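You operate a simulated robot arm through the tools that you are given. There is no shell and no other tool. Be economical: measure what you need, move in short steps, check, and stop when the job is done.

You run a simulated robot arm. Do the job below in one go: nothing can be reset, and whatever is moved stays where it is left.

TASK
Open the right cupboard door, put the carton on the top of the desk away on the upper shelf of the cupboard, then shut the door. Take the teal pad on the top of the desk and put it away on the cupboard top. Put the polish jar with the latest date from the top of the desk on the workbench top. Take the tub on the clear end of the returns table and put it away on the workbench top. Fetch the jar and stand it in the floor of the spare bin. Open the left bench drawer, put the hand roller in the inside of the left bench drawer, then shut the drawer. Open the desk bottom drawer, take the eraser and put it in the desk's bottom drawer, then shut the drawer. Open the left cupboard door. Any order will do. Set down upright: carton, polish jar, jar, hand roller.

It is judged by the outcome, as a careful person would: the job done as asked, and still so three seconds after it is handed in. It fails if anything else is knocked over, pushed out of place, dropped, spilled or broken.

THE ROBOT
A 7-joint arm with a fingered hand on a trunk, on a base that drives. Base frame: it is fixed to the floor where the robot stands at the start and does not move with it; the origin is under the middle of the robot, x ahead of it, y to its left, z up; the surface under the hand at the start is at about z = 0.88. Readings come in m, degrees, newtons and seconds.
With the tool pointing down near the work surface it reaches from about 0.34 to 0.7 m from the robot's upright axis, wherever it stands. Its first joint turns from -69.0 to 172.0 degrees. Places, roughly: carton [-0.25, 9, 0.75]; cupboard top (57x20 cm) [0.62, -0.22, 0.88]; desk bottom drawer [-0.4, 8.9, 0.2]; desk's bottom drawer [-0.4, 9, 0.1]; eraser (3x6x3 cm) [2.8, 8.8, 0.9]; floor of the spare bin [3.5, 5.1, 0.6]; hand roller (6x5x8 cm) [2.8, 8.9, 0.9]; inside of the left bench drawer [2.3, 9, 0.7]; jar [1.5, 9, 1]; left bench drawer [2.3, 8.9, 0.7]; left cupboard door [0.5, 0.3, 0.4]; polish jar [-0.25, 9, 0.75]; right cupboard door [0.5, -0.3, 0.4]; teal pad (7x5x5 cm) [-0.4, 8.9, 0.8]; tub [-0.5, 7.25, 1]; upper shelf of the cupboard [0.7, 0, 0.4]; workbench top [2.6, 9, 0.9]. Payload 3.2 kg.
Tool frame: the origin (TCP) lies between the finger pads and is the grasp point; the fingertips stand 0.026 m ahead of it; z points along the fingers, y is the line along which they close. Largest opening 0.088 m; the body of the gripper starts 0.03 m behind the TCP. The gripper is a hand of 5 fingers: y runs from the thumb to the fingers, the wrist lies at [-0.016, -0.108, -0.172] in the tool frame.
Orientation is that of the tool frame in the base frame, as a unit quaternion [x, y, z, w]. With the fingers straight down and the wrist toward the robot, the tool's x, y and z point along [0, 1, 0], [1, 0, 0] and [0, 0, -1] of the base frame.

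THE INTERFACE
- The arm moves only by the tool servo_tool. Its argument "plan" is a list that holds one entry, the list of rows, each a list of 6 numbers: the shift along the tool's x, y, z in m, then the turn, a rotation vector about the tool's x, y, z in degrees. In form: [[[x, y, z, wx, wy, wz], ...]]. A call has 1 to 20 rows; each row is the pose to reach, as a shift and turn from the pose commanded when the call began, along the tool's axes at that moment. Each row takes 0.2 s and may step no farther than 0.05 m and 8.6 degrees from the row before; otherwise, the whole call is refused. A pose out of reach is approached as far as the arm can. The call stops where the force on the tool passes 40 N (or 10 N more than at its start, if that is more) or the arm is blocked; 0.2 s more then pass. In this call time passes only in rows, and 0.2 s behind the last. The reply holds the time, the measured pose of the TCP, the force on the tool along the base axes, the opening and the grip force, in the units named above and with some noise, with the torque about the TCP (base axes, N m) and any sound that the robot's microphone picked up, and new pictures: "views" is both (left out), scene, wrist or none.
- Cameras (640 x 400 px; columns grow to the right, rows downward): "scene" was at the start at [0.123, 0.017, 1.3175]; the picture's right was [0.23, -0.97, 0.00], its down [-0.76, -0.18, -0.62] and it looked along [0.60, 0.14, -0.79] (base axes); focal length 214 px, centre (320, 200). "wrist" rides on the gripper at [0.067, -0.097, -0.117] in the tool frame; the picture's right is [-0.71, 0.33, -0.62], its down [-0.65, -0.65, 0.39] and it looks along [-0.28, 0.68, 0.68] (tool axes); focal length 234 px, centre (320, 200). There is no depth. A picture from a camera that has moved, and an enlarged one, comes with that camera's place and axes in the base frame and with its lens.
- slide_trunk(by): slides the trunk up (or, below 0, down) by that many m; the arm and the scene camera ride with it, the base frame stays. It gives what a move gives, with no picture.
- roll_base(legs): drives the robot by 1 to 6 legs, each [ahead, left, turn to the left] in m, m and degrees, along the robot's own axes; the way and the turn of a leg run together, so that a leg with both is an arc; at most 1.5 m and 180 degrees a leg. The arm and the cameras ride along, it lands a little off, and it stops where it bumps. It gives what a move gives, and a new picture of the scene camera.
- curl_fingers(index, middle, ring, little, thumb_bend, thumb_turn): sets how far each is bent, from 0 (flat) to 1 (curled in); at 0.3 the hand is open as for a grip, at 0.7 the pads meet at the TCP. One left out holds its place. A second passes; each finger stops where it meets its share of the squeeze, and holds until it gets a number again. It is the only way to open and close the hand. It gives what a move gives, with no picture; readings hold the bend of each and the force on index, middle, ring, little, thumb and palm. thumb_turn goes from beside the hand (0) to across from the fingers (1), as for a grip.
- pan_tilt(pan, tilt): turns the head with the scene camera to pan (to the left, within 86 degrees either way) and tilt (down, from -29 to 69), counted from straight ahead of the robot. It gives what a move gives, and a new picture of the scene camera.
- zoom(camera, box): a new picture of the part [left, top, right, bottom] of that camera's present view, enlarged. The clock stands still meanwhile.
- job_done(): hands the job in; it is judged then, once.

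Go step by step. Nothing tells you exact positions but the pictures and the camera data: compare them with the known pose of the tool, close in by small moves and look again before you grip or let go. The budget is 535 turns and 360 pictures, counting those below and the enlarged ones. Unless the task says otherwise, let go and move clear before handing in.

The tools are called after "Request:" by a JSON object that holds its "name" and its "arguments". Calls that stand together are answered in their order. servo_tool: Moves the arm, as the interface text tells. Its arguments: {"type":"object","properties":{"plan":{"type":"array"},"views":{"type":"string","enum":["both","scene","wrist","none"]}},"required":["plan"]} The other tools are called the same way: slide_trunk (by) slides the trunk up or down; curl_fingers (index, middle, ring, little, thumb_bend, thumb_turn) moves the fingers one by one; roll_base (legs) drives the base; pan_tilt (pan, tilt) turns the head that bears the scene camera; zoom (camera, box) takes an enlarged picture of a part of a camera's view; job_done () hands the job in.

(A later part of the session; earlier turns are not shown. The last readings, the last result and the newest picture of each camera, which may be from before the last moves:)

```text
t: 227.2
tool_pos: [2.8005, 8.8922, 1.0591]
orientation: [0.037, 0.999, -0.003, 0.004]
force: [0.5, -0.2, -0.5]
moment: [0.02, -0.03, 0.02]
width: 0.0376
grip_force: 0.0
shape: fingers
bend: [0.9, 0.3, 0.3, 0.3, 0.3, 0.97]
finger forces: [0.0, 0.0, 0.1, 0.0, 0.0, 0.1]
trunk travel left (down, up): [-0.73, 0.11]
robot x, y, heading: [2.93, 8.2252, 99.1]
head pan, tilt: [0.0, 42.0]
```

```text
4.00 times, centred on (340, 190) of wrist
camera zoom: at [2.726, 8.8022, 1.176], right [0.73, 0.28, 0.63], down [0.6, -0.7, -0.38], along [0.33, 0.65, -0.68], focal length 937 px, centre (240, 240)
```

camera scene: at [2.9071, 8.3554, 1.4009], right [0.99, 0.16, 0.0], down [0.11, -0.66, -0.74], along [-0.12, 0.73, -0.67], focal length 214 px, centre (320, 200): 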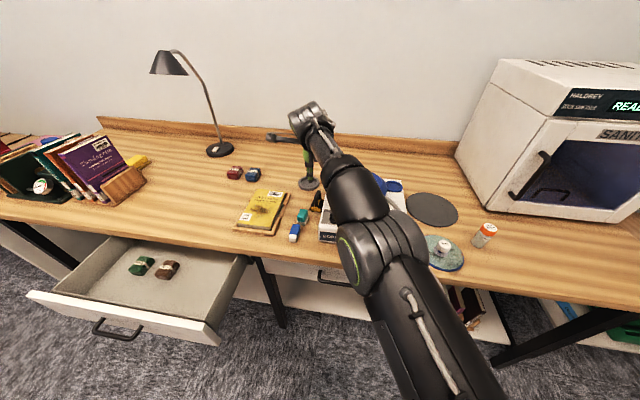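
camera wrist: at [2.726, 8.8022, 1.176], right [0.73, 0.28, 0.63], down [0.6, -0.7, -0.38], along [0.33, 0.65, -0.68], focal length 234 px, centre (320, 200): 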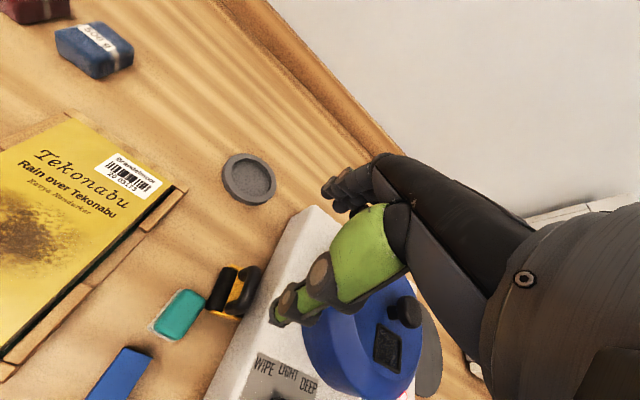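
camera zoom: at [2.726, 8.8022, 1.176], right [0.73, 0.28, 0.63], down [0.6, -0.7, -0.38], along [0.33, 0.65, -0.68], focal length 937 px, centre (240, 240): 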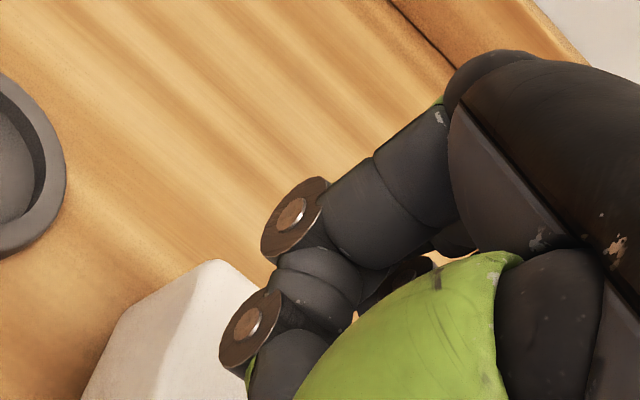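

Index is on the left. I fold ring and little away (they'd land on the cleaner) and go down with index, middle and thumb.

Request:
{"name": "curl_fingers", "arguments": {"index": 0.3, "ring": 1.0, "little": 1.0}}

Request:
{"name": "servo_tool", "arguments": {"plan": [[[-0.019, -0.012, 0, 0, 0, 0]]], "views": "none"}}

Request:
{"name": "slide_trunk", "arguments": {"by": -0.1}}

Request:
{"name": "servo_tool", "arguments": {"plan": [[[0, 0, 0, 0, 0, 0]]]}}

Request:
{"name": "zoom", "arguments": {"camera": "wrist", "box": [220, 180, 380, 280]}}

```text
t: 228.2
tool_pos: [2.8005, 8.8939, 1.0587]
orientation: [0.038, 0.999, -0.004, 0.004]
force: [0.1, -0.4, 0.3]
moment: [-0.02, -0.03, 0.0]
width: 0.0873
grip_force: 0.1
shape: fingers
bend: [0.3, 0.3, 1.0, 1.0, 0.3, 0.97]
finger forces: [0.1, 0.0, 0.1, 0.0, 0.0, 0.0]
trunk travel left (down, up): [-0.73, 0.11]
robot x, y, heading: [2.9287, 8.218, 99.4]
head pan, tilt: [0.0, 42.0]
```

```text
t: 228.6
tool_pos: [2.8178, 8.8778, 1.0632]
orientation: [0.038, 0.999, -0.001, 0.004]
force: [-1.0, 0.0, 0.3]
moment: [-0.01, 0.0, -0.01]
width: 0.0876
grip_force: 0.1
shape: fingers
bend: [0.3, 0.3, 1.0, 1.0, 0.3, 0.97]
finger forces: [0.0, 0.0, 0.0, 0.0, 0.1, 0.0]
trunk travel left (down, up): [-0.73, 0.11]
robot x, y, heading: [2.9273, 8.2227, 99.3]
head pan, tilt: [0.0, 42.0]
```

```text
t: 229.9
tool_pos: [2.8176, 8.879, 0.96]
orientation: [0.037, 0.999, -0.004, 0.003]
force: [-4.0, -0.7, 0.5]
moment: [-0.01, -0.14, 0.02]
width: 0.0876
grip_force: 2.3
shape: fingers
bend: [0.3, 0.3, 1.0, 1.0, 0.3, 0.97]
finger forces: [0.0, 0.0, 0.0, 4.0, 0.0, 0.1]
trunk travel left (down, up): [-0.63, 0.21]
robot x, y, heading: [2.9306, 8.2224, 99.4]
head pan, tilt: [0.0, 42.0]
heard: snap
```

```text
t: 230.3
tool_pos: [2.8174, 8.8797, 0.9602]
orientation: [0.038, 0.999, -0.004, 0.005]
force: [-1.0, 0.1, -0.1]
moment: [0.01, 0.02, -0.02]
width: 0.0874
grip_force: 0.1
shape: fingers
bend: [0.3, 0.3, 1.0, 1.0, 0.3, 0.97]
finger forces: [0.0, 0.1, 0.1, 1.0, 0.0, 0.0]
trunk travel left (down, up): [-0.63, 0.21]
robot x, y, heading: [2.9296, 8.2204, 99.4]
head pan, tilt: [0.0, 42.0]
camera scene: at [2.9074, 8.3549, 1.311], right [0.99, 0.16, 0.0], down [0.11, -0.66, -0.74], along [-0.12, 0.73, -0.67], focal length 214 px, centre (320, 200)
camera wrist: at [2.7435, 8.7889, 1.0761], right [0.73, 0.28, 0.63], down [0.6, -0.7, -0.38], along [0.33, 0.65, -0.68], focal length 234 px, centre (320, 200)
```

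scene: 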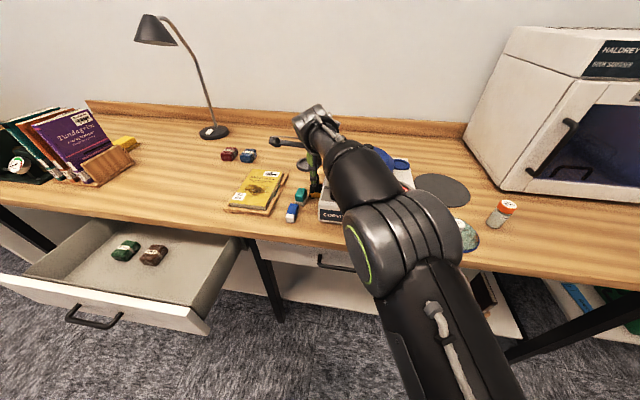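
wrist: 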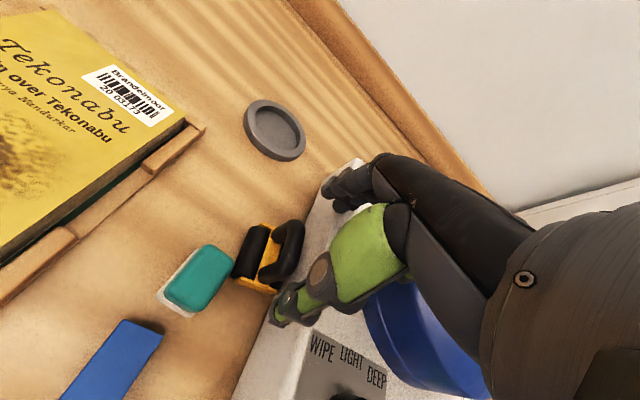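

```text
4.00 times, centred on (300, 230) of wrist
camera zoom: at [2.7435, 8.7889, 1.0761], right [0.73, 0.28, 0.63], down [0.6, -0.7, -0.38], along [0.33, 0.65, -0.68], focal length 937 px, centre (400, 80)
```

zoom: 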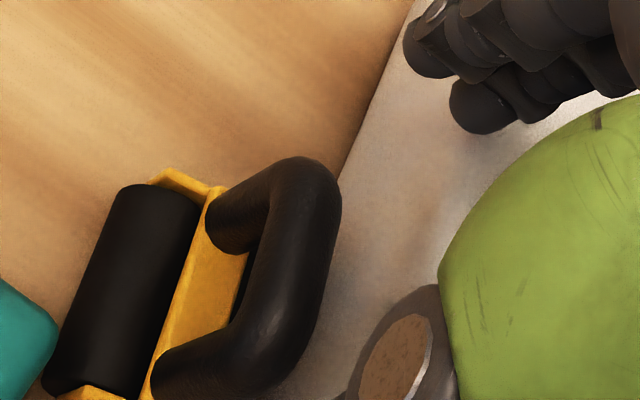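

I heard a snap as the little finger touched something by the blue pot; I lift and check the cleaner.

Request:
{"name": "slide_trunk", "arguments": {"by": 0.1}}

Request:
{"name": "zoom", "arguments": {"camera": "wrist", "box": [180, 200, 500, 400]}}

Request:
{"name": "zoom", "arguments": {"camera": "scene", "box": [280, 130, 440, 230]}}

```text
t: 231.7
tool_pos: [2.8178, 8.8794, 1.0596]
orientation: [0.037, 0.999, -0.004, 0.005]
force: [-0.6, -0.6, -0.5]
moment: [0.0, -0.01, 0.01]
width: 0.0876
grip_force: 0.0
shape: fingers
bend: [0.3, 0.3, 1.0, 1.0, 0.3, 0.97]
finger forces: [0.0, 0.1, 0.0, 0.1, 0.0, 0.1]
trunk travel left (down, up): [-0.73, 0.11]
robot x, y, heading: [2.9296, 8.2225, 99.3]
head pan, tilt: [0.0, 42.0]
heard: snap
```

```text
2.00 times, centred on (340, 300) of wrist
camera zoom: at [2.7436, 8.789, 1.1761], right [0.73, 0.28, 0.63], down [0.6, -0.7, -0.38], along [0.33, 0.65, -0.68], focal length 468 px, centre (280, 0)
```

zoom: 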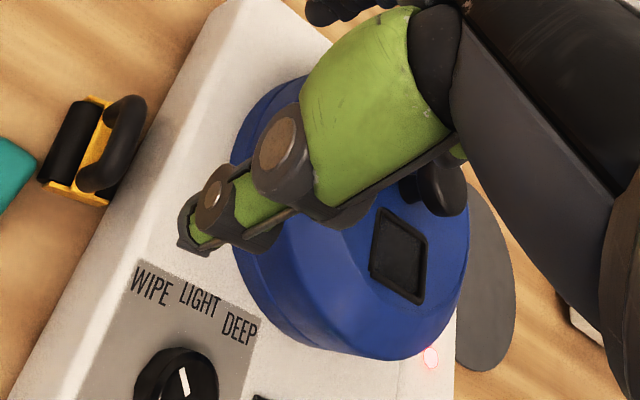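

```text
4.00 times, centred on (360, 180) of scene
camera zoom: at [2.9078, 8.3552, 1.4109], right [0.99, 0.16, 0.0], down [0.11, -0.66, -0.74], along [-0.12, 0.73, -0.67], focal length 858 px, centre (160, 280)
```

zoom: 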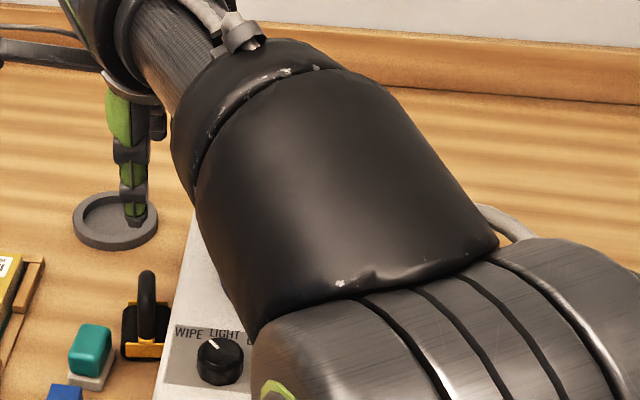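

The cleaner looks unchanged. I'll use the crosswise grip again but higher and correctly centred: thumb above the cleaner's edge on the right of the bar, fingers on the left.

Request:
{"name": "curl_fingers", "arguments": {"index": 0.42, "middle": 0.42, "ring": 0.42, "little": 0.42, "thumb_bend": 0.4}}

Request:
{"name": "servo_tool", "arguments": {"plan": [[[0, 0, 0, 0, 0, -8.5], [0, 0, 0, 0, 0, -17], [0, 0, 0, 0, 0, -25.5], [0, 0, 0, 0, 0, -34], [0, 0, 0, 0, 0, -42.5], [0, 0, 0, 0, 0, -51], [0, 0, 0, 0, 0, -59.5], [0, 0, 0, 0, 0, -68], [0, 0, 0, 0, 0, -76.5], [0, 0, 0, 0, 0, -85]]]}}

```text
t: 232.7
tool_pos: [2.8168, 8.8804, 1.0602]
orientation: [0.037, 0.999, -0.004, 0.004]
force: [0.0, -0.2, 0.2]
moment: [0.02, 0.01, 0.01]
width: 0.0652
grip_force: 0.1
shape: fingers
bend: [0.42, 0.42, 0.42, 0.42, 0.4, 0.98]
finger forces: [0.0, 0.0, 0.0, 0.1, 0.0, 0.0]
trunk travel left (down, up): [-0.73, 0.11]
robot x, y, heading: [2.9301, 8.2179, 99.2]
head pan, tilt: [0.0, 42.0]
```

```text
t: 234.8
tool_pos: [2.8297, 8.8414, 1.0494]
orientation: [-0.649, 0.761, -0.005, -0.001]
force: [0.5, -0.3, 0.3]
moment: [-0.03, 0.06, 0.01]
width: 0.0651
grip_force: 0.1
shape: fingers
bend: [0.42, 0.42, 0.42, 0.42, 0.4, 0.99]
finger forces: [0.0, 0.0, 0.1, 0.0, 0.0, 0.0]
out of reach, approached as far as the arm can: row 8, 9, 10
trunk travel left (down, up): [-0.73, 0.11]
robot x, y, heading: [2.9324, 8.2236, 99.3]
head pan, tilt: [0.0, 42.0]
camera scene: at [2.9087, 8.3567, 1.4108], right [0.99, 0.16, 0.0], down [0.11, -0.66, -0.74], along [-0.12, 0.73, -0.67], focal length 214 px, centre (320, 200)
camera wrist: at [2.9153, 8.7627, 1.1672], right [-0.22, 0.76, 0.62], down [0.75, 0.53, -0.39], along [-0.62, 0.38, -0.69], focal length 234 px, centre (320, 200)
```

scene: 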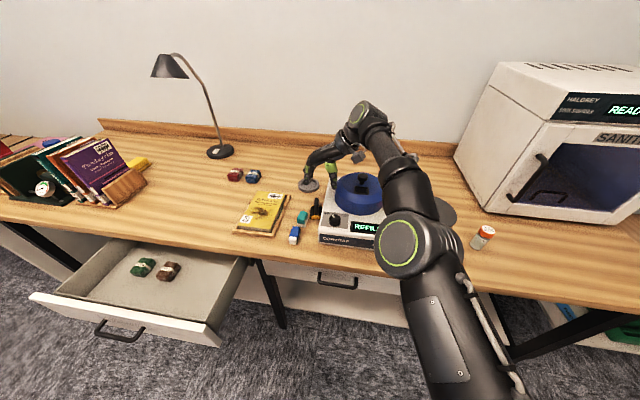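
wrist: 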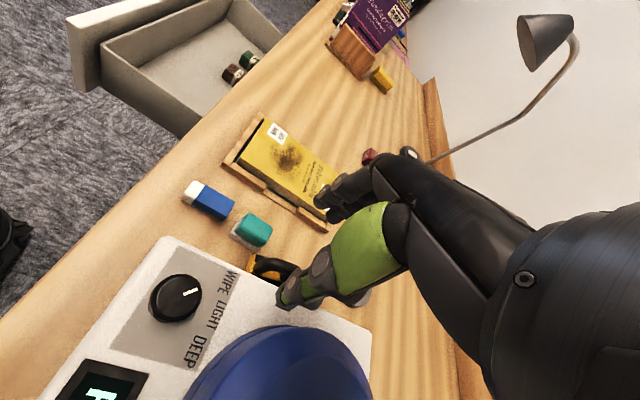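

Request:
{"name": "roll_base", "arguments": {"legs": [[0.042, 0.012, 0]]}}

Request:
{"name": "slide_trunk", "arguments": {"by": -0.07}}

Request:
{"name": "zoom", "arguments": {"camera": "wrist", "box": [200, 200, 360, 300]}}

Request:
{"name": "zoom", "arguments": {"camera": "scene", "box": [270, 140, 370, 203]}}

```text
t: 235.8
tool_pos: [2.8103, 8.8814, 1.0506]
orientation: [-0.647, 0.762, -0.006, 0.0]
force: [-0.6, 0.9, -0.9]
moment: [-0.01, 0.0, 0.04]
width: 0.0654
grip_force: 0.0
shape: fingers
bend: [0.42, 0.42, 0.42, 0.42, 0.4, 0.99]
finger forces: [0.0, 0.0, 0.0, 0.1, 0.0, 0.0]
trunk travel left (down, up): [-0.73, 0.11]
robot x, y, heading: [2.908, 8.2616, 99.4]
head pan, tilt: [0.0, 42.0]
camera scene: at [2.8891, 8.3951, 1.411], right [0.99, 0.16, 0.0], down [0.11, -0.66, -0.74], along [-0.12, 0.73, -0.67], focal length 214 px, centre (320, 200)
```

scene: 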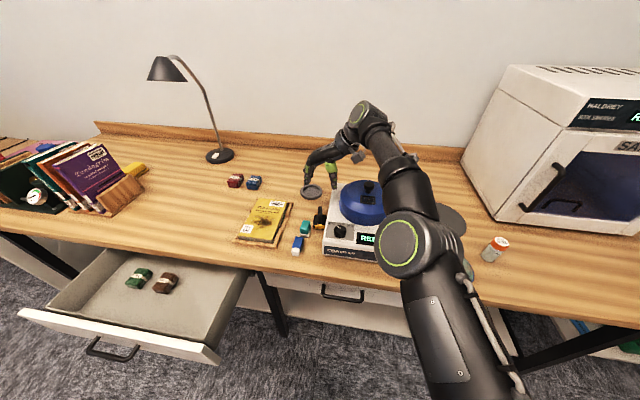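

```text
t: 236.8
tool_pos: [2.8109, 8.8821, 0.9804]
orientation: [-0.648, 0.762, -0.006, 0.001]
force: [0.5, 0.2, -0.6]
moment: [0.01, 0.0, -0.01]
width: 0.0649
grip_force: 0.1
shape: fingers
bend: [0.42, 0.42, 0.42, 0.42, 0.4, 0.99]
finger forces: [0.1, 0.0, 0.0, 0.0, 0.1, 0.0]
trunk travel left (down, up): [-0.66, 0.18]
robot x, y, heading: [2.9123, 8.2603, 99.6]
head pan, tilt: [0.0, 42.0]
```

```text
4.00 times, centred on (280, 250) of wrist
camera zoom: at [2.8959, 8.8013, 1.098], right [-0.22, 0.76, 0.62], down [0.75, 0.53, -0.39], along [-0.62, 0.38, -0.69], focal length 937 px, centre (480, 0)
```

zoom: 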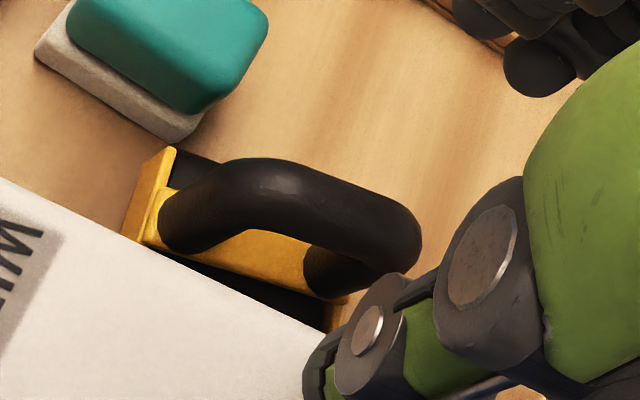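

```text
6.35 times, centred on (320, 172) of scene
camera zoom: at [2.8892, 8.395, 1.341], right [0.99, 0.16, 0.0], down [0.11, -0.66, -0.74], along [-0.12, 0.73, -0.67], focal length 1362 px, centre (320, 381)
```

zoom: 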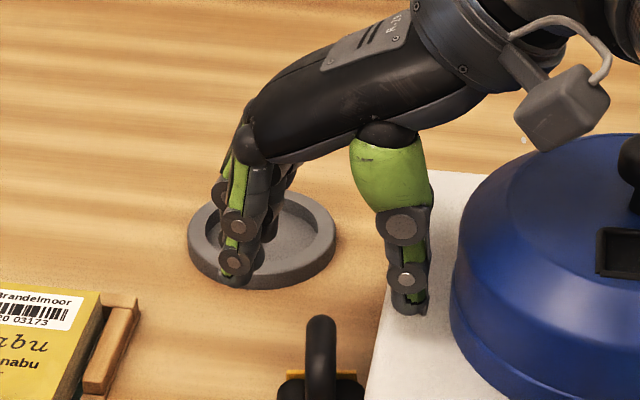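

The bar lies centred between fingers and thumb. I descend 5 cm and close.

Request:
{"name": "slide_trunk", "arguments": {"by": -0.053}}

Request:
{"name": "zoom", "arguments": {"camera": "scene", "box": [270, 140, 370, 203]}}

Request:
{"name": "curl_fingers", "arguments": {"index": 0.72, "middle": 0.72, "ring": 0.72, "little": 0.72, "thumb_bend": 0.7}}

Request:
{"name": "zoom", "arguments": {"camera": "scene", "box": [270, 140, 370, 203]}}

```text
t: 237.4
tool_pos: [2.8078, 8.883, 0.9624]
orientation: [-0.646, 0.763, 0.011, -0.001]
force: [-2.2, -1.9, 15.7]
moment: [-0.31, -0.75, -0.17]
width: 0.0681
grip_force: 7.6
shape: fingers
bend: [0.42, 0.42, 0.42, 0.42, 0.39, 0.97]
finger forces: [0.0, 0.0, 0.0, 0.0, 15.8, 0.1]
trunk travel left (down, up): [-0.628, 0.212]
robot x, y, heading: [2.9099, 8.2614, 99.4]
head pan, tilt: [0.0, 42.0]
stopped: the force on the tool passed its limit at 49 N (the readings are from after the stop); the commanded pose is now the measured one
```

```text
6.35 times, centred on (320, 172) of scene
camera zoom: at [2.8893, 8.394, 1.3086], right [0.99, 0.16, 0.0], down [0.11, -0.66, -0.74], along [-0.12, 0.73, -0.67], focal length 1362 px, centre (320, 381)
```

zoom: 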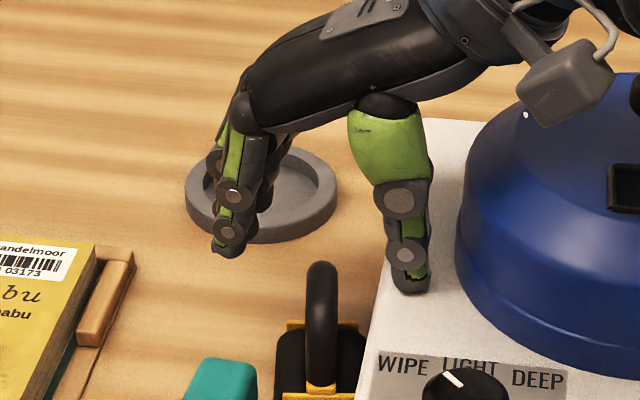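

```text
t: 238.4
tool_pos: [2.8087, 8.8807, 0.9624]
orientation: [-0.646, 0.763, 0.009, -0.001]
force: [3.4, -4.3, 15.3]
moment: [-0.21, -0.8, -0.22]
width: 0.0312
grip_force: 8.1
shape: fingers
bend: [0.72, 0.72, 0.72, 0.72, 0.46, 1.0]
finger forces: [0.0, 0.0, 0.0, 0.1, 15.4, 0.0]
trunk travel left (down, up): [-0.628, 0.212]
robot x, y, heading: [2.9108, 8.2616, 99.4]
head pan, tilt: [0.0, 42.0]
```

```text
6.35 times, centred on (320, 172) of scene
camera zoom: at [2.8904, 8.3909, 1.3095], right [0.99, 0.16, 0.0], down [0.11, -0.66, -0.75], along [-0.12, 0.74, -0.67], focal length 1362 px, centre (320, 381)
```

zoom: 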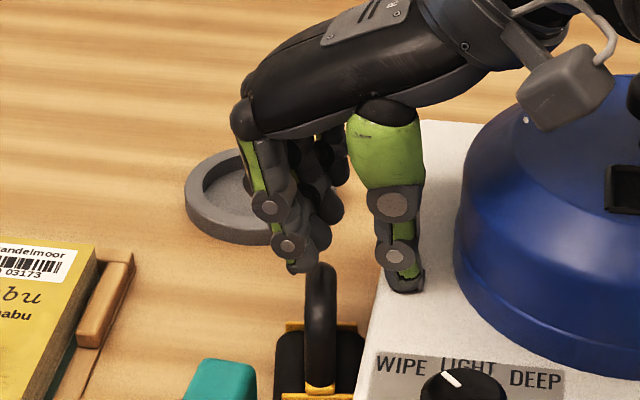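

The cleaner's top (z ≈ 0.93) is as high as the handle, so the thumb can't go on that side. I lift and return to the lengthwise grip, folding only the little finger and going lower this time.

Request:
{"name": "slide_trunk", "arguments": {"by": 0.09}}

Request:
{"name": "curl_fingers", "arguments": {"index": 0.3, "middle": 0.3, "ring": 0.3, "little": 1.0, "thumb_bend": 0.3}}

Request:
{"name": "servo_tool", "arguments": {"plan": [[[0, 0, 0, 0, 0, 8.5], [0, 0, 0, 0, 0, 17], [0, 0, 0, 0, 0, 25.5], [0, 0, 0, 0, 0, 34], [0, 0, 0, 0, 0, 42.5], [0, 0, 0, 0, 0, 51], [0, 0, 0, 0, 0, 59.5], [0, 0, 0, 0, 0, 68], [0, 0, 0, 0, 0, 76.5], [0, 0, 0, 0, 0, 81]]]}}

```text
t: 239.7
tool_pos: [2.8085, 8.8829, 1.0479]
orientation: [-0.646, 0.763, 0.007, -0.002]
force: [-0.9, 0.5, -0.7]
moment: [-0.03, 0.03, 0.04]
width: 0.0199
grip_force: 0.1
shape: fingers
bend: [0.72, 0.72, 0.72, 0.72, 0.52, 1.0]
finger forces: [0.1, 0.1, 0.0, 0.0, 0.0, 0.0]
trunk travel left (down, up): [-0.718, 0.122]
robot x, y, heading: [2.9091, 8.2597, 99.3]
head pan, tilt: [0.0, 42.0]
```

```text
t: 240.7
tool_pos: [2.8085, 8.8827, 1.0483]
orientation: [-0.646, 0.763, 0.007, -0.001]
force: [-0.1, 0.1, -0.2]
moment: [0.01, 0.0, 0.03]
width: 0.0875
grip_force: 0.0
shape: fingers
bend: [0.3, 0.3, 0.3, 1.0, 0.3, 0.97]
finger forces: [0.0, 0.0, 0.1, 0.0, 0.0, 0.1]
trunk travel left (down, up): [-0.718, 0.122]
robot x, y, heading: [2.9106, 8.2641, 99.2]
head pan, tilt: [0.0, 42.0]
```

```text
t: 242.9
tool_pos: [2.8246, 8.8917, 1.0664]
orientation: [0.024, 0.999, 0.005, -0.035]
force: [-0.2, -0.5, 0.3]
moment: [0.02, -0.02, 0.02]
width: 0.0877
grip_force: 0.0
shape: fingers
bend: [0.3, 0.3, 0.3, 1.0, 0.3, 0.97]
finger forces: [0.0, 0.1, 0.0, 0.1, 0.0, 0.0]
trunk travel left (down, up): [-0.718, 0.122]
robot x, y, heading: [2.9118, 8.2636, 99.3]
head pan, tilt: [0.0, 42.0]
camera scene: at [2.8896, 8.3954, 1.3989], right [0.99, 0.16, 0.0], down [0.11, -0.66, -0.74], along [-0.12, 0.73, -0.67], focal length 214 px, centre (320, 200)
camera wrist: at [2.7627, 8.7959, 1.1853], right [0.76, 0.29, 0.58], down [0.59, -0.68, -0.44], along [0.26, 0.68, -0.69], focal length 234 px, centre (320, 200)
```

scene: 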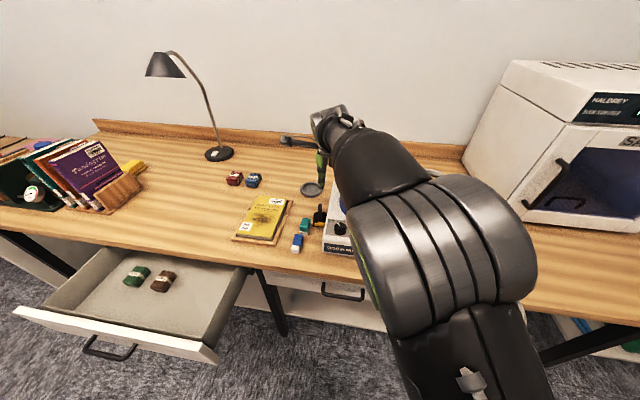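
wrist: 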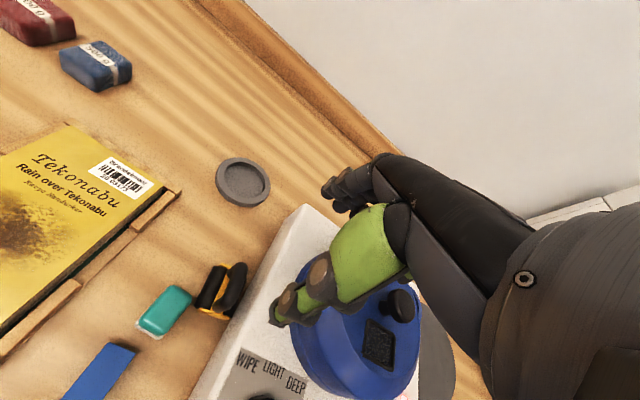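

Request:
{"name": "roll_base", "arguments": {"legs": [[-0.055, 0, 0]]}}

Request:
{"name": "servo_tool", "arguments": {"plan": [[[0.005, 0.02, 0.0, 0.5, -4, 0], [0.01, 0.045, 0.0, 0.5, -4, 0]]], "views": "none"}}

```text
t: 243.8
tool_pos: [2.834, 8.8395, 1.0606]
orientation: [0.024, 0.999, 0.003, -0.033]
force: [-0.4, -0.2, -0.1]
moment: [0.01, 0.0, -0.03]
width: 0.0875
grip_force: 0.1
shape: fingers
bend: [0.3, 0.3, 0.3, 1.0, 0.3, 0.97]
finger forces: [0.0, 0.0, 0.1, 0.0, 0.0, 0.0]
trunk travel left (down, up): [-0.718, 0.122]
robot x, y, heading: [2.9192, 8.2092, 99.2]
head pan, tilt: [0.0, 42.0]
camera scene: at [2.8978, 8.341, 1.3989], right [0.99, 0.16, 0.0], down [0.11, -0.66, -0.74], along [-0.12, 0.73, -0.67], focal length 214 px, centre (320, 200)
```

scene: 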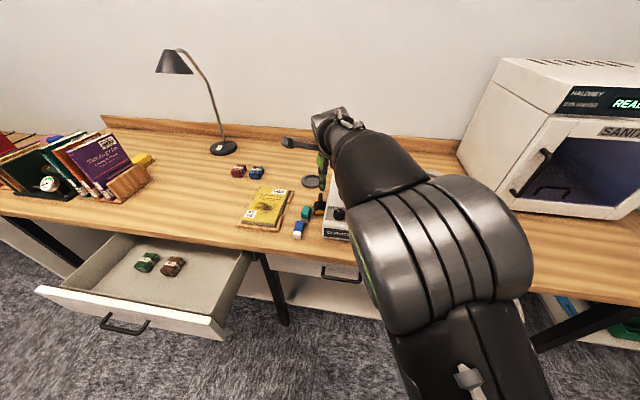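

```text
t: 244.4
tool_pos: [2.8255, 8.8852, 1.0595]
orientation: [0.022, 1.0, -0.004, 0.003]
force: [0.0, 0.1, 0.2]
moment: [-0.04, 0.0, 0.02]
width: 0.0877
grip_force: 0.1
shape: fingers
bend: [0.3, 0.3, 0.3, 1.0, 0.3, 0.97]
finger forces: [0.1, 0.0, 0.0, 0.0, 0.1, 0.1]
trunk travel left (down, up): [-0.718, 0.122]
robot x, y, heading: [2.9189, 8.2089, 99.4]
head pan, tilt: [0.0, 42.0]
```

Request:
{"name": "servo_tool", "arguments": {"plan": [[[0.021, -0.002, 0, 0, 0, 0]]], "views": "none"}}

Request:
{"name": "slide_trunk", "arguments": {"by": -0.09}}

Request:
{"name": "zoom", "arguments": {"camera": "wrist", "box": [220, 180, 380, 280]}}

Request:
{"name": "zoom", "arguments": {"camera": "scene", "box": [270, 140, 370, 203]}}

```text
t: 244.8
tool_pos: [2.8036, 8.8831, 1.0594]
orientation: [0.024, 1.0, -0.002, 0.004]
force: [0.1, 0.7, 0.1]
moment: [0.01, -0.03, 0.02]
width: 0.0875
grip_force: 0.0
shape: fingers
bend: [0.3, 0.3, 0.3, 1.0, 0.3, 0.97]
finger forces: [0.0, 0.0, 0.1, 0.0, 0.0, 0.1]
trunk travel left (down, up): [-0.718, 0.122]
robot x, y, heading: [2.9224, 8.2089, 99.4]
head pan, tilt: [0.0, 42.0]
```

```text
t: 246.1
tool_pos: [2.8055, 8.8822, 0.9706]
orientation: [0.023, 1.0, -0.002, 0.003]
force: [-0.6, 0.0, 0.6]
moment: [-0.02, 0.03, 0.0]
width: 0.0878
grip_force: 0.0
shape: fingers
bend: [0.3, 0.3, 0.3, 1.0, 0.3, 0.97]
finger forces: [0.0, 0.1, 0.0, 0.1, 0.0, 0.0]
trunk travel left (down, up): [-0.628, 0.212]
robot x, y, heading: [2.9167, 8.2078, 99.3]
head pan, tilt: [0.0, 42.0]
```

```text
4.00 times, centred on (300, 230) of wrist
camera zoom: at [2.7343, 8.789, 1.0872], right [0.72, 0.3, 0.63], down [0.62, -0.69, -0.38], along [0.31, 0.66, -0.68], focal length 937 px, centre (400, 80)
```

zoom: 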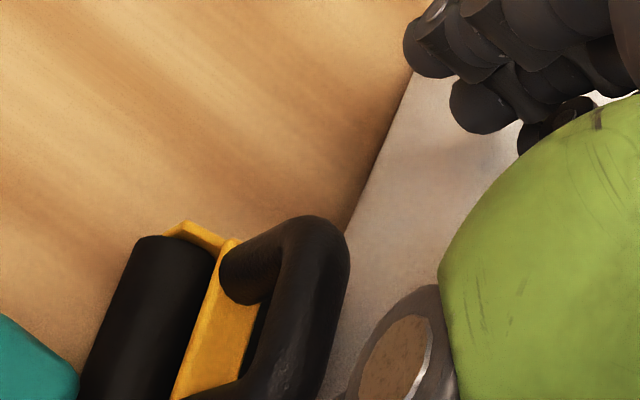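

```text
6.35 times, centred on (320, 172) of scene
camera zoom: at [2.8977, 8.3413, 1.3089], right [0.99, 0.16, 0.0], down [0.11, -0.66, -0.74], along [-0.12, 0.73, -0.67], focal length 1362 px, centre (320, 381)
```

zoom: 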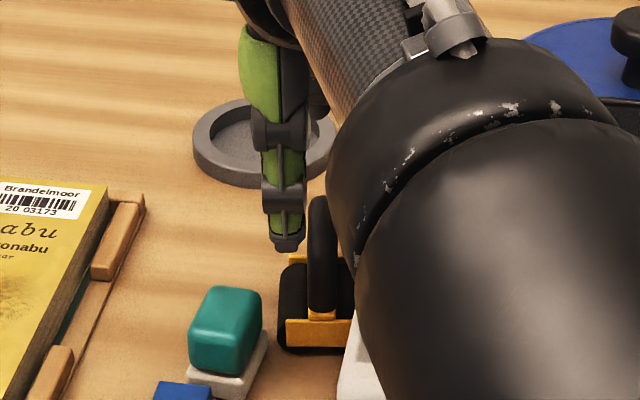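

Request:
{"name": "slide_trunk", "arguments": {"by": -0.04}}

Request:
{"name": "slide_trunk", "arguments": {"by": -0.018}}

Request:
{"name": "zoom", "arguments": {"camera": "wrist", "box": [220, 180, 380, 280]}}

```text
t: 246.9
tool_pos: [2.8022, 8.8818, 0.9257]
orientation: [0.022, 1.0, -0.007, 0.003]
force: [-7.0, 1.2, -2.6]
moment: [-0.18, 0.06, 0.37]
width: 0.0878
grip_force: 3.3
shape: fingers
bend: [0.3, 0.3, 0.31, 1.0, 0.3, 0.97]
finger forces: [0.0, 0.0, 7.6, 0.0, 0.0, 0.0]
trunk travel left (down, up): [-0.588, 0.252]
robot x, y, heading: [2.9187, 8.2113, 99.5]
head pan, tilt: [0.0, 42.0]
```

```text
t: 247.6
tool_pos: [2.8013, 8.8788, 0.9174]
orientation: [0.021, 1.0, 0.004, 0.002]
force: [-11.3, -0.2, 17.2]
moment: [0.68, -0.76, 0.49]
width: 0.0876
grip_force: 9.2
shape: fingers
bend: [0.3, 0.3, 0.28, 1.0, 0.3, 0.97]
finger forces: [0.0, 0.1, 18.6, 0.0, 0.0, 0.0]
trunk travel left (down, up): [-0.57, 0.27]
robot x, y, heading: [2.919, 8.2079, 99.3]
head pan, tilt: [0.0, 42.0]
```

```text
4.00 times, centred on (300, 230) of wrist
camera zoom: at [2.7313, 8.7855, 1.0333], right [0.72, 0.3, 0.63], down [0.62, -0.68, -0.39], along [0.31, 0.67, -0.67], focal length 937 px, centre (400, 80)
```

zoom: 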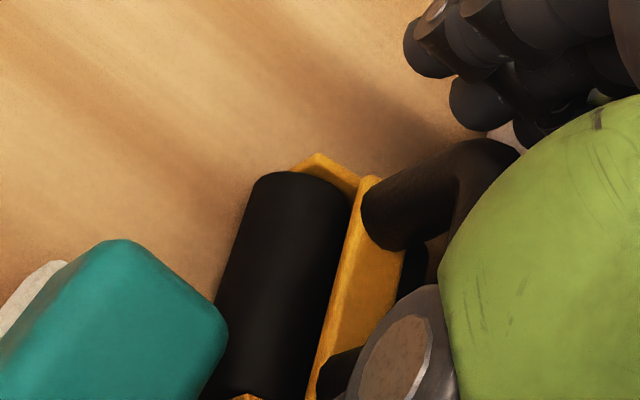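

The ring finger rubs the cleaner's edge, but the handle is between thumb and fingers. I close now.

Request:
{"name": "curl_fingers", "arguments": {"index": 0.65, "middle": 0.65, "ring": 0.65, "thumb_bend": 0.6}}

Request:
{"name": "zoom", "arguments": {"camera": "wrist", "box": [220, 180, 380, 280]}}

Request:
{"name": "zoom", "arguments": {"camera": "scene", "box": [270, 120, 370, 183]}}

```text
t: 248.6
tool_pos: [2.8012, 8.8819, 0.9153]
orientation: [0.022, 1.0, 0.003, 0.003]
force: [-16.4, 9.8, 18.4]
moment: [0.05, -1.06, 0.66]
width: 0.0216
grip_force: 17.7
shape: fingers
bend: [0.65, 0.61, 0.64, 1.0, 0.59, 1.0]
finger forces: [0.0, 3.9, 14.9, 14.0, 3.1, 0.0]
trunk travel left (down, up): [-0.57, 0.27]
robot x, y, heading: [2.9226, 8.2081, 99.5]
head pan, tilt: [0.0, 42.0]
```

```text
4.00 times, centred on (300, 230) of wrist
camera zoom: at [2.7305, 8.7878, 1.0314], right [0.72, 0.3, 0.63], down [0.62, -0.68, -0.39], along [0.31, 0.67, -0.67], focal length 937 px, centre (400, 80)
```

zoom: 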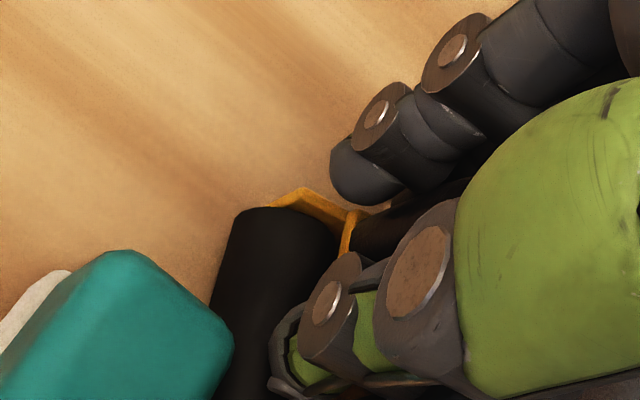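

```text
6.35 times, centred on (320, 152) of scene
camera zoom: at [2.8938, 8.3401, 1.251], right [0.99, 0.16, 0.0], down [0.11, -0.66, -0.74], along [-0.12, 0.73, -0.67], focal length 1362 px, centre (320, 508)
```

zoom: 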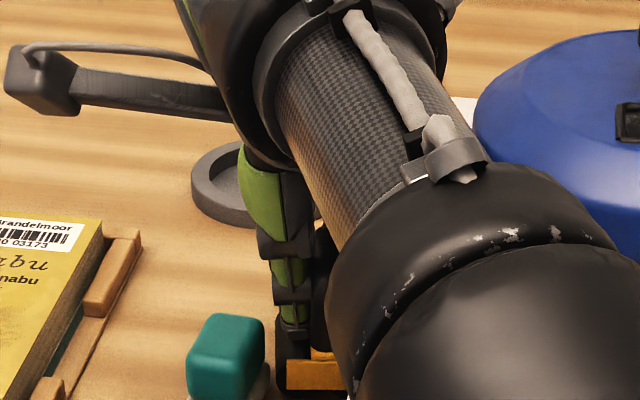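

The thumb still passes left of the handle and the ring finger meets the cleaner. I'll lift and tilt the hand about 25° so it comes in from the left, with the fingertips leaning right.

Request:
{"name": "curl_fingers", "arguments": {"index": 0.3, "middle": 0.3, "ring": 0.3, "little": 1.0, "thumb_bend": 0.3}}

Request:
{"name": "slide_trunk", "arguments": {"by": 0.13}}

Request:
{"name": "servo_tool", "arguments": {"plan": [[[0, 0, 0, 0, -8, 0], [0, 0, 0, 0, -16, 0], [0, 0, 0, 0, -25, 0]]]}}

```text
t: 249.6
tool_pos: [2.8009, 8.8788, 0.916]
orientation: [0.022, 1.0, 0.0, 0.004]
force: [-17.1, -3.5, 16.9]
moment: [0.1, -1.21, 0.53]
width: 0.0873
grip_force: 17.6
shape: fingers
bend: [0.3, 0.3, 0.31, 1.0, 0.3, 0.97]
finger forces: [0.1, 0.1, 16.1, 19.3, 0.0, 0.0]
trunk travel left (down, up): [-0.57, 0.27]
robot x, y, heading: [2.9211, 8.2127, 99.2]
head pan, tilt: [0.0, 42.0]
```

```text
t: 251.2
tool_pos: [2.8062, 8.8829, 1.0427]
orientation: [0.023, 1.0, -0.003, 0.003]
force: [0.3, -0.5, -0.3]
moment: [0.01, -0.02, 0.02]
width: 0.0877
grip_force: 0.1
shape: fingers
bend: [0.3, 0.3, 0.3, 1.0, 0.3, 0.97]
finger forces: [0.1, 0.1, 0.0, 0.0, 0.0, 0.0]
trunk travel left (down, up): [-0.7, 0.14]
robot x, y, heading: [2.919, 8.2108, 99.3]
head pan, tilt: [0.0, 42.0]
```

```text
refused: row 3 steps farther than a row can; nothing moved
```

Request:
{"name": "servo_tool", "arguments": {"plan": [[[0, 0, 0, 0, -8, 0], [0, 0, 0, 0, -16, 0], [0, 0, 0, 0, -24, 0]]]}}

Request:
{"name": "zoom", "arguments": {"camera": "wrist", "box": [160, 180, 320, 280]}}

```text
t: 252.0
tool_pos: [2.8183, 8.85, 1.0375]
orientation: [0.022, 0.977, -0.007, 0.211]
force: [-0.3, 0.2, 0.6]
moment: [0.01, -0.02, 0.02]
width: 0.0875
grip_force: 0.0
shape: fingers
bend: [0.3, 0.3, 0.3, 1.0, 0.3, 0.97]
finger forces: [0.0, 0.0, 0.1, 0.0, 0.0, 0.1]
out of reach, approached as far as the arm can: row 1, 2, 3
trunk travel left (down, up): [-0.7, 0.14]
robot x, y, heading: [2.92, 8.2103, 99.1]
head pan, tilt: [0.0, 42.0]
camera scene: at [2.897, 8.3411, 1.3809], right [0.99, 0.16, 0.0], down [0.11, -0.66, -0.74], along [-0.12, 0.73, -0.67], focal length 214 px, centre (320, 200)
camera wrist: at [2.7047, 8.7578, 1.1166], right [0.4, 0.32, 0.86], down [0.72, -0.69, -0.08], along [0.57, 0.65, -0.5], focal length 234 px, centre (320, 200)
```

scene: 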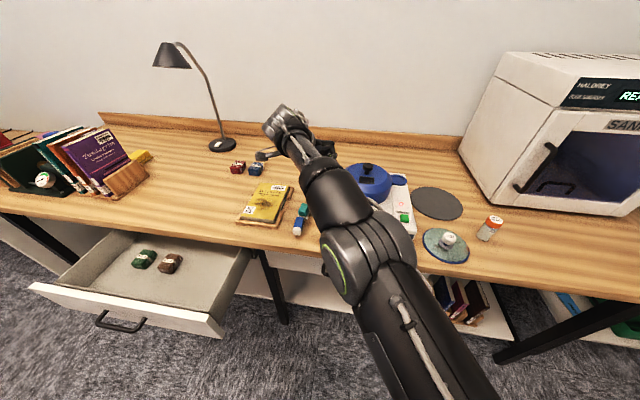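
wrist: 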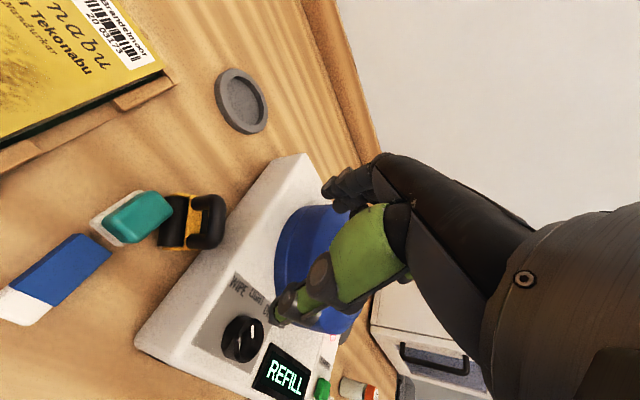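

```text
4.00 times, centred on (240, 230) of wrist
camera zoom: at [2.7047, 8.7578, 1.1166], right [0.4, 0.32, 0.86], down [0.72, -0.69, -0.08], along [0.57, 0.65, -0.5], focal length 937 px, centre (640, 80)
```

zoom: 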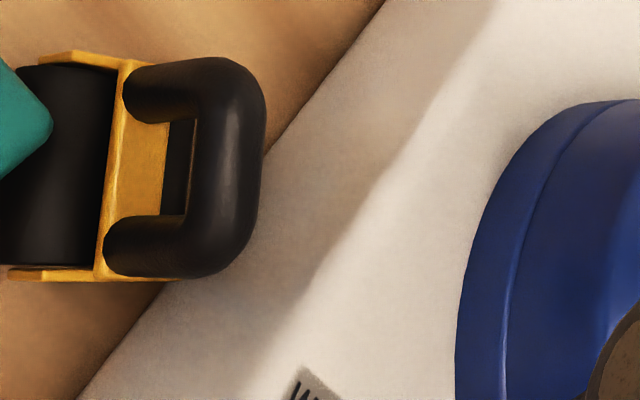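

Now I see the roller has turned about 40° with its near end close to the cleaner. I'll nudge its near end with just the little finger (others folded) so it slides away to the left and back, into free space.

Request:
{"name": "curl_fingers", "arguments": {"index": 1.0, "middle": 1.0, "ring": 1.0, "little": 0.25, "thumb_bend": 0.9}}

Request:
{"name": "zoom", "arguments": {"camera": "scene", "box": [240, 110, 400, 210]}}

Request:
{"name": "zoom", "arguments": {"camera": "wrist", "box": [140, 100, 460, 300]}}

```text
t: 253.0
tool_pos: [2.8184, 8.8489, 1.0384]
orientation: [0.024, 0.977, -0.007, 0.211]
force: [-0.3, -0.1, 0.4]
moment: [0.0, -0.01, -0.01]
width: 0.0004
grip_force: 0.1
shape: fingers
bend: [0.79, 1.0, 1.0, 0.25, 0.8, 1.0]
finger forces: [0.0, 0.1, 0.0, 0.0, 0.0, 0.1]
trunk travel left (down, up): [-0.7, 0.14]
robot x, y, heading: [2.9158, 8.2067, 99.6]
head pan, tilt: [0.0, 42.0]
```

```text
4.00 times, centred on (320, 160) of scene
camera zoom: at [2.8977, 8.3414, 1.3809], right [0.99, 0.16, 0.0], down [0.11, -0.66, -0.74], along [-0.12, 0.73, -0.67], focal length 858 px, centre (320, 360)
```

zoom: 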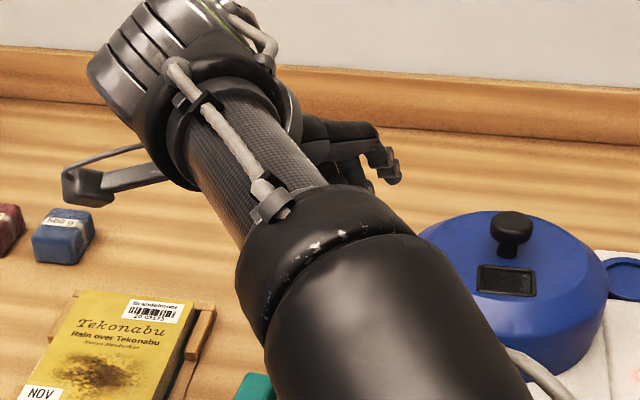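

```text
2.00 times, centred on (300, 200) of wrist
camera zoom: at [2.7055, 8.7583, 1.1166], right [0.4, 0.32, 0.86], down [0.72, -0.69, -0.08], along [0.56, 0.65, -0.51], focal length 468 px, centre (360, 200)
```

zoom: 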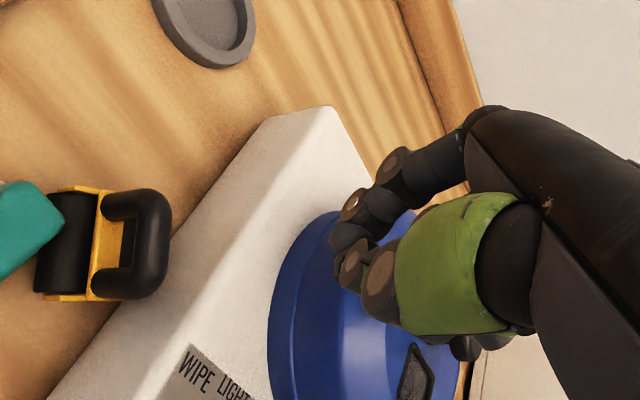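

I'll instead use the crosswise orientation with all fingertips pinched together (narrow in x) and push the roller's near end away from me, between the teal block and the cleaner. First I straighten and turn the hand.

Request:
{"name": "curl_fingers", "arguments": {"thumb_bend": 0.4, "index": 0.72, "middle": 0.72, "ring": 0.72, "little": 0.72}}

Request:
{"name": "servo_tool", "arguments": {"plan": [[[0, 0, 0, 0, 8, 0], [0, 0, 0, 0, 16, 0], [0, 0, 0, 0, 24, 0]]], "views": "none"}}

Request:
{"name": "servo_tool", "arguments": {"plan": [[[0, 0, 0, 0, 0, -8.5], [0, 0, 0, 0, 0, -17], [0, 0, 0, 0, 0, -25.5], [0, 0, 0, 0, 0, -34], [0, 0, 0, 0, 0, -42.5], [0, 0, 0, 0, 0, -51], [0, 0, 0, 0, 0, -59.5], [0, 0, 0, 0, 0, -68], [0, 0, 0, 0, 0, -76.5], [0, 0, 0, 0, 0, -85]]], "views": "wrist"}}

Request:
{"name": "curl_fingers", "arguments": {"thumb_bend": 0.7}}

Request:
{"name": "zoom", "arguments": {"camera": "scene", "box": [240, 120, 400, 220]}}

```text
t: 254.0
tool_pos: [2.8177, 8.851, 1.0376]
orientation: [0.022, 0.977, -0.006, 0.21]
force: [-0.8, 0.1, 0.0]
moment: [0.0, -0.01, 0.01]
width: 0.0317
grip_force: 0.1
shape: fingers
bend: [0.72, 0.72, 0.72, 0.72, 0.4, 0.99]
finger forces: [0.0, 0.0, 0.0, 0.0, 0.0, 0.0]
trunk travel left (down, up): [-0.7, 0.14]
robot x, y, heading: [2.9195, 8.2078, 99.4]
head pan, tilt: [0.0, 42.0]
```

```text
t: 254.8
tool_pos: [2.8185, 8.8498, 1.0372]
orientation: [0.024, 1.0, -0.002, 0.0]
force: [0.1, -0.9, -0.2]
moment: [-0.03, -0.01, -0.02]
width: 0.0317
grip_force: 0.1
shape: fingers
bend: [0.72, 0.72, 0.72, 0.72, 0.4, 0.99]
finger forces: [0.1, 0.0, 0.0, 0.0, 0.0, 0.0]
trunk travel left (down, up): [-0.7, 0.14]
robot x, y, heading: [2.9214, 8.2118, 99.3]
head pan, tilt: [0.0, 42.0]
```

```text
t: 257.0
tool_pos: [2.8107, 8.8103, 1.0366]
orientation: [-0.66, 0.752, -0.003, 0.0]
force: [0.0, -0.8, 0.5]
moment: [-0.02, 0.02, 0.0]
width: 0.0318
grip_force: 0.1
shape: fingers
bend: [0.72, 0.72, 0.72, 0.72, 0.4, 0.99]
finger forces: [0.1, 0.0, 0.0, 0.1, 0.0, 0.0]
out of reach, approached as far as the arm can: row 9, 10
trunk travel left (down, up): [-0.7, 0.14]
robot x, y, heading: [2.9206, 8.212, 99.6]
head pan, tilt: [0.0, 42.0]
camera wrist: at [2.8992, 8.7323, 1.1538], right [-0.24, 0.75, 0.62], down [0.73, 0.56, -0.39], along [-0.64, 0.36, -0.68], focal length 234 px, centre (320, 200)
```

wrist: 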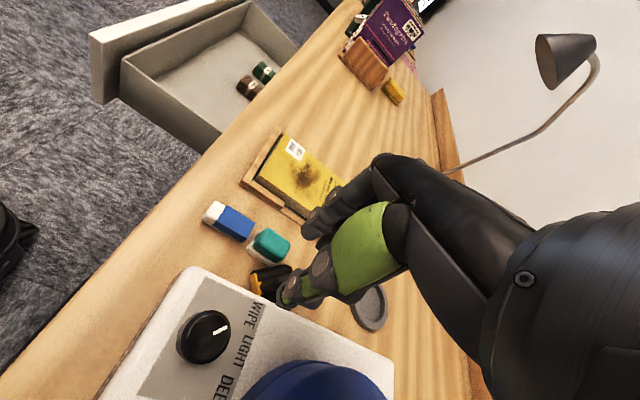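

```text
t: 258.0
tool_pos: [2.8109, 8.812, 1.0356]
orientation: [-0.658, 0.753, -0.003, 0.0]
force: [-0.5, 1.2, -0.2]
moment: [0.02, 0.01, 0.02]
width: 0.001
grip_force: 0.0
shape: fingers
bend: [0.72, 0.72, 0.72, 0.72, 0.7, 1.0]
finger forces: [0.0, 0.0, 0.0, 0.0, 0.0, 0.0]
trunk travel left (down, up): [-0.7, 0.14]
robot x, y, heading: [2.9199, 8.2106, 99.2]
head pan, tilt: [0.0, 42.0]
```

```text
4.00 times, centred on (320, 170) of scene
camera zoom: at [2.8978, 8.3414, 1.3809], right [0.99, 0.16, 0.0], down [0.11, -0.66, -0.74], along [-0.12, 0.73, -0.67], focal length 858 px, centre (320, 320)
```

zoom: 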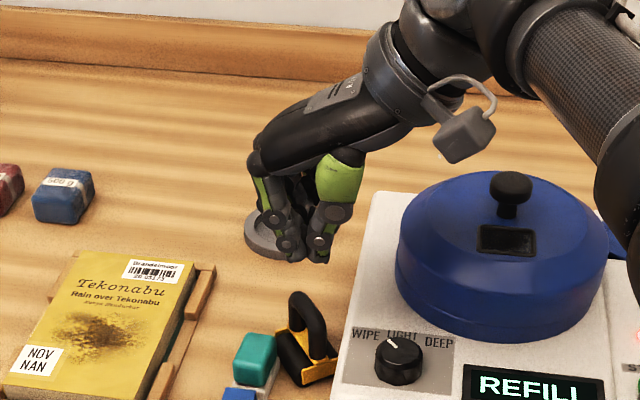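

The view is clear now: the handle has turned about 30°, leaving a wedge on its right toward the back. I'll put the thumb into that wedge (pre-bent), fingers left, and grip near the bar's far half.

Request:
{"name": "curl_fingers", "arguments": {"index": 0.4, "middle": 0.4, "ring": 0.4, "little": 0.4, "thumb_bend": 0.58}}

Request:
{"name": "roll_base", "arguments": {"legs": [[0.058, 0.005, 0]]}}

Request:
{"name": "slide_trunk", "arguments": {"by": -0.06}}

Request:
{"name": "zoom", "arguments": {"camera": "scene", "box": [260, 140, 360, 203]}}

Request:
{"name": "zoom", "arguments": {"camera": "wrist", "box": [220, 200, 380, 300]}}

```text
t: 259.0
tool_pos: [2.8107, 8.8106, 1.0369]
orientation: [-0.658, 0.753, -0.003, 0.0]
force: [-0.4, 0.1, 0.1]
moment: [0.0, -0.02, -0.03]
width: 0.0478
grip_force: 0.0
shape: fingers
bend: [0.4, 0.4, 0.4, 0.4, 0.57, 1.0]
finger forces: [0.1, 0.1, 0.0, 0.0, 0.1, 0.0]
trunk travel left (down, up): [-0.7, 0.14]
robot x, y, heading: [2.9196, 8.2064, 99.1]
head pan, tilt: [0.0, 42.0]
```

```text
t: 259.9
tool_pos: [2.7956, 8.8688, 1.036]
orientation: [-0.659, 0.752, -0.004, 0.0]
force: [0.0, 0.5, -0.4]
moment: [-0.01, 0.01, -0.01]
width: 0.0477
grip_force: 0.2
shape: fingers
bend: [0.4, 0.4, 0.4, 0.4, 0.57, 1.0]
finger forces: [0.0, 0.1, 0.1, 0.0, 0.0, 0.0]
trunk travel left (down, up): [-0.7, 0.14]
robot x, y, heading: [2.9029, 8.2639, 99.5]
head pan, tilt: [0.0, 42.0]
camera scene: at [2.883, 8.3989, 1.3808], right [0.99, 0.16, 0.0], down [0.11, -0.66, -0.74], along [-0.12, 0.73, -0.67], focal length 214 px, centre (320, 200)
```

scene: 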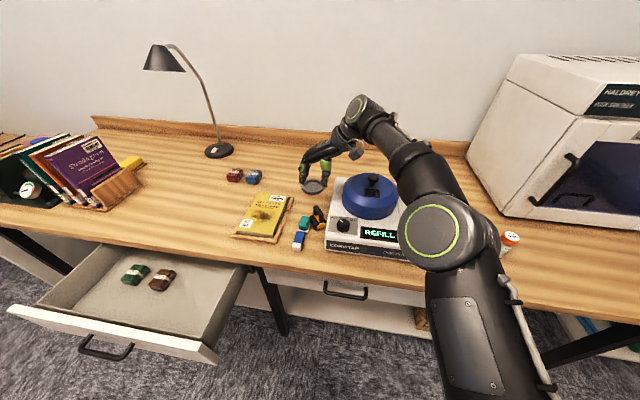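

```text
t: 260.9
tool_pos: [2.7963, 8.8685, 0.977]
orientation: [-0.659, 0.752, -0.003, 0.001]
force: [-0.8, 0.5, 0.4]
moment: [-0.02, 0.04, 0.01]
width: 0.0479
grip_force: 0.0
shape: fingers
bend: [0.4, 0.4, 0.4, 0.4, 0.57, 1.0]
finger forces: [0.0, 0.0, 0.1, 0.1, 0.0, 0.0]
trunk travel left (down, up): [-0.64, 0.2]
robot x, y, heading: [2.9062, 8.2665, 99.6]
head pan, tilt: [0.0, 42.0]
```

```text
6.35 times, centred on (310, 172) of scene
camera zoom: at [2.8831, 8.3981, 1.3209], right [0.99, 0.16, 0.0], down [0.11, -0.66, -0.74], along [-0.12, 0.73, -0.67], focal length 1362 px, centre (384, 381)
```

zoom: 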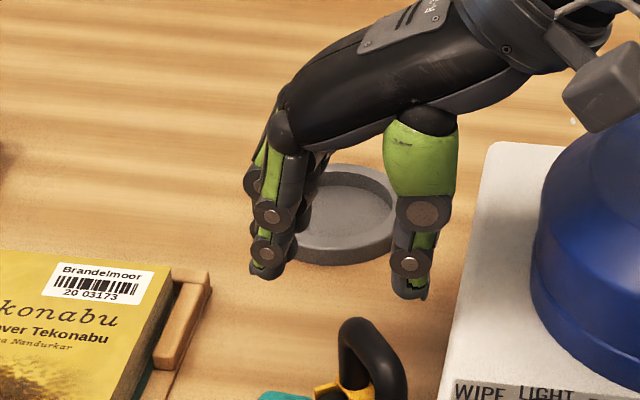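

```text
4.00 times, centred on (300, 250) of wrist
camera zoom: at [2.8836, 8.7901, 1.0932], right [-0.24, 0.75, 0.62], down [0.74, 0.55, -0.39], along [-0.63, 0.36, -0.68], focal length 937 px, centre (400, 0)
```

zoom: 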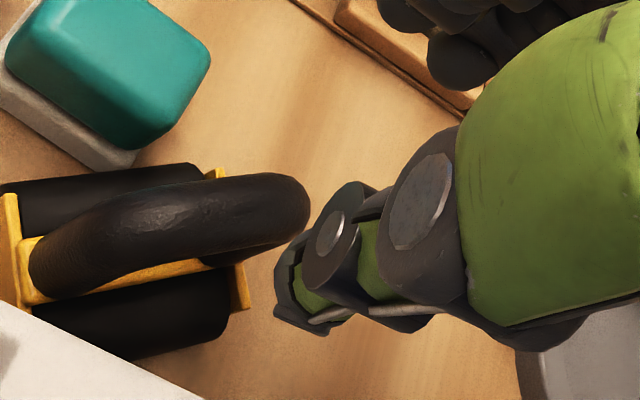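

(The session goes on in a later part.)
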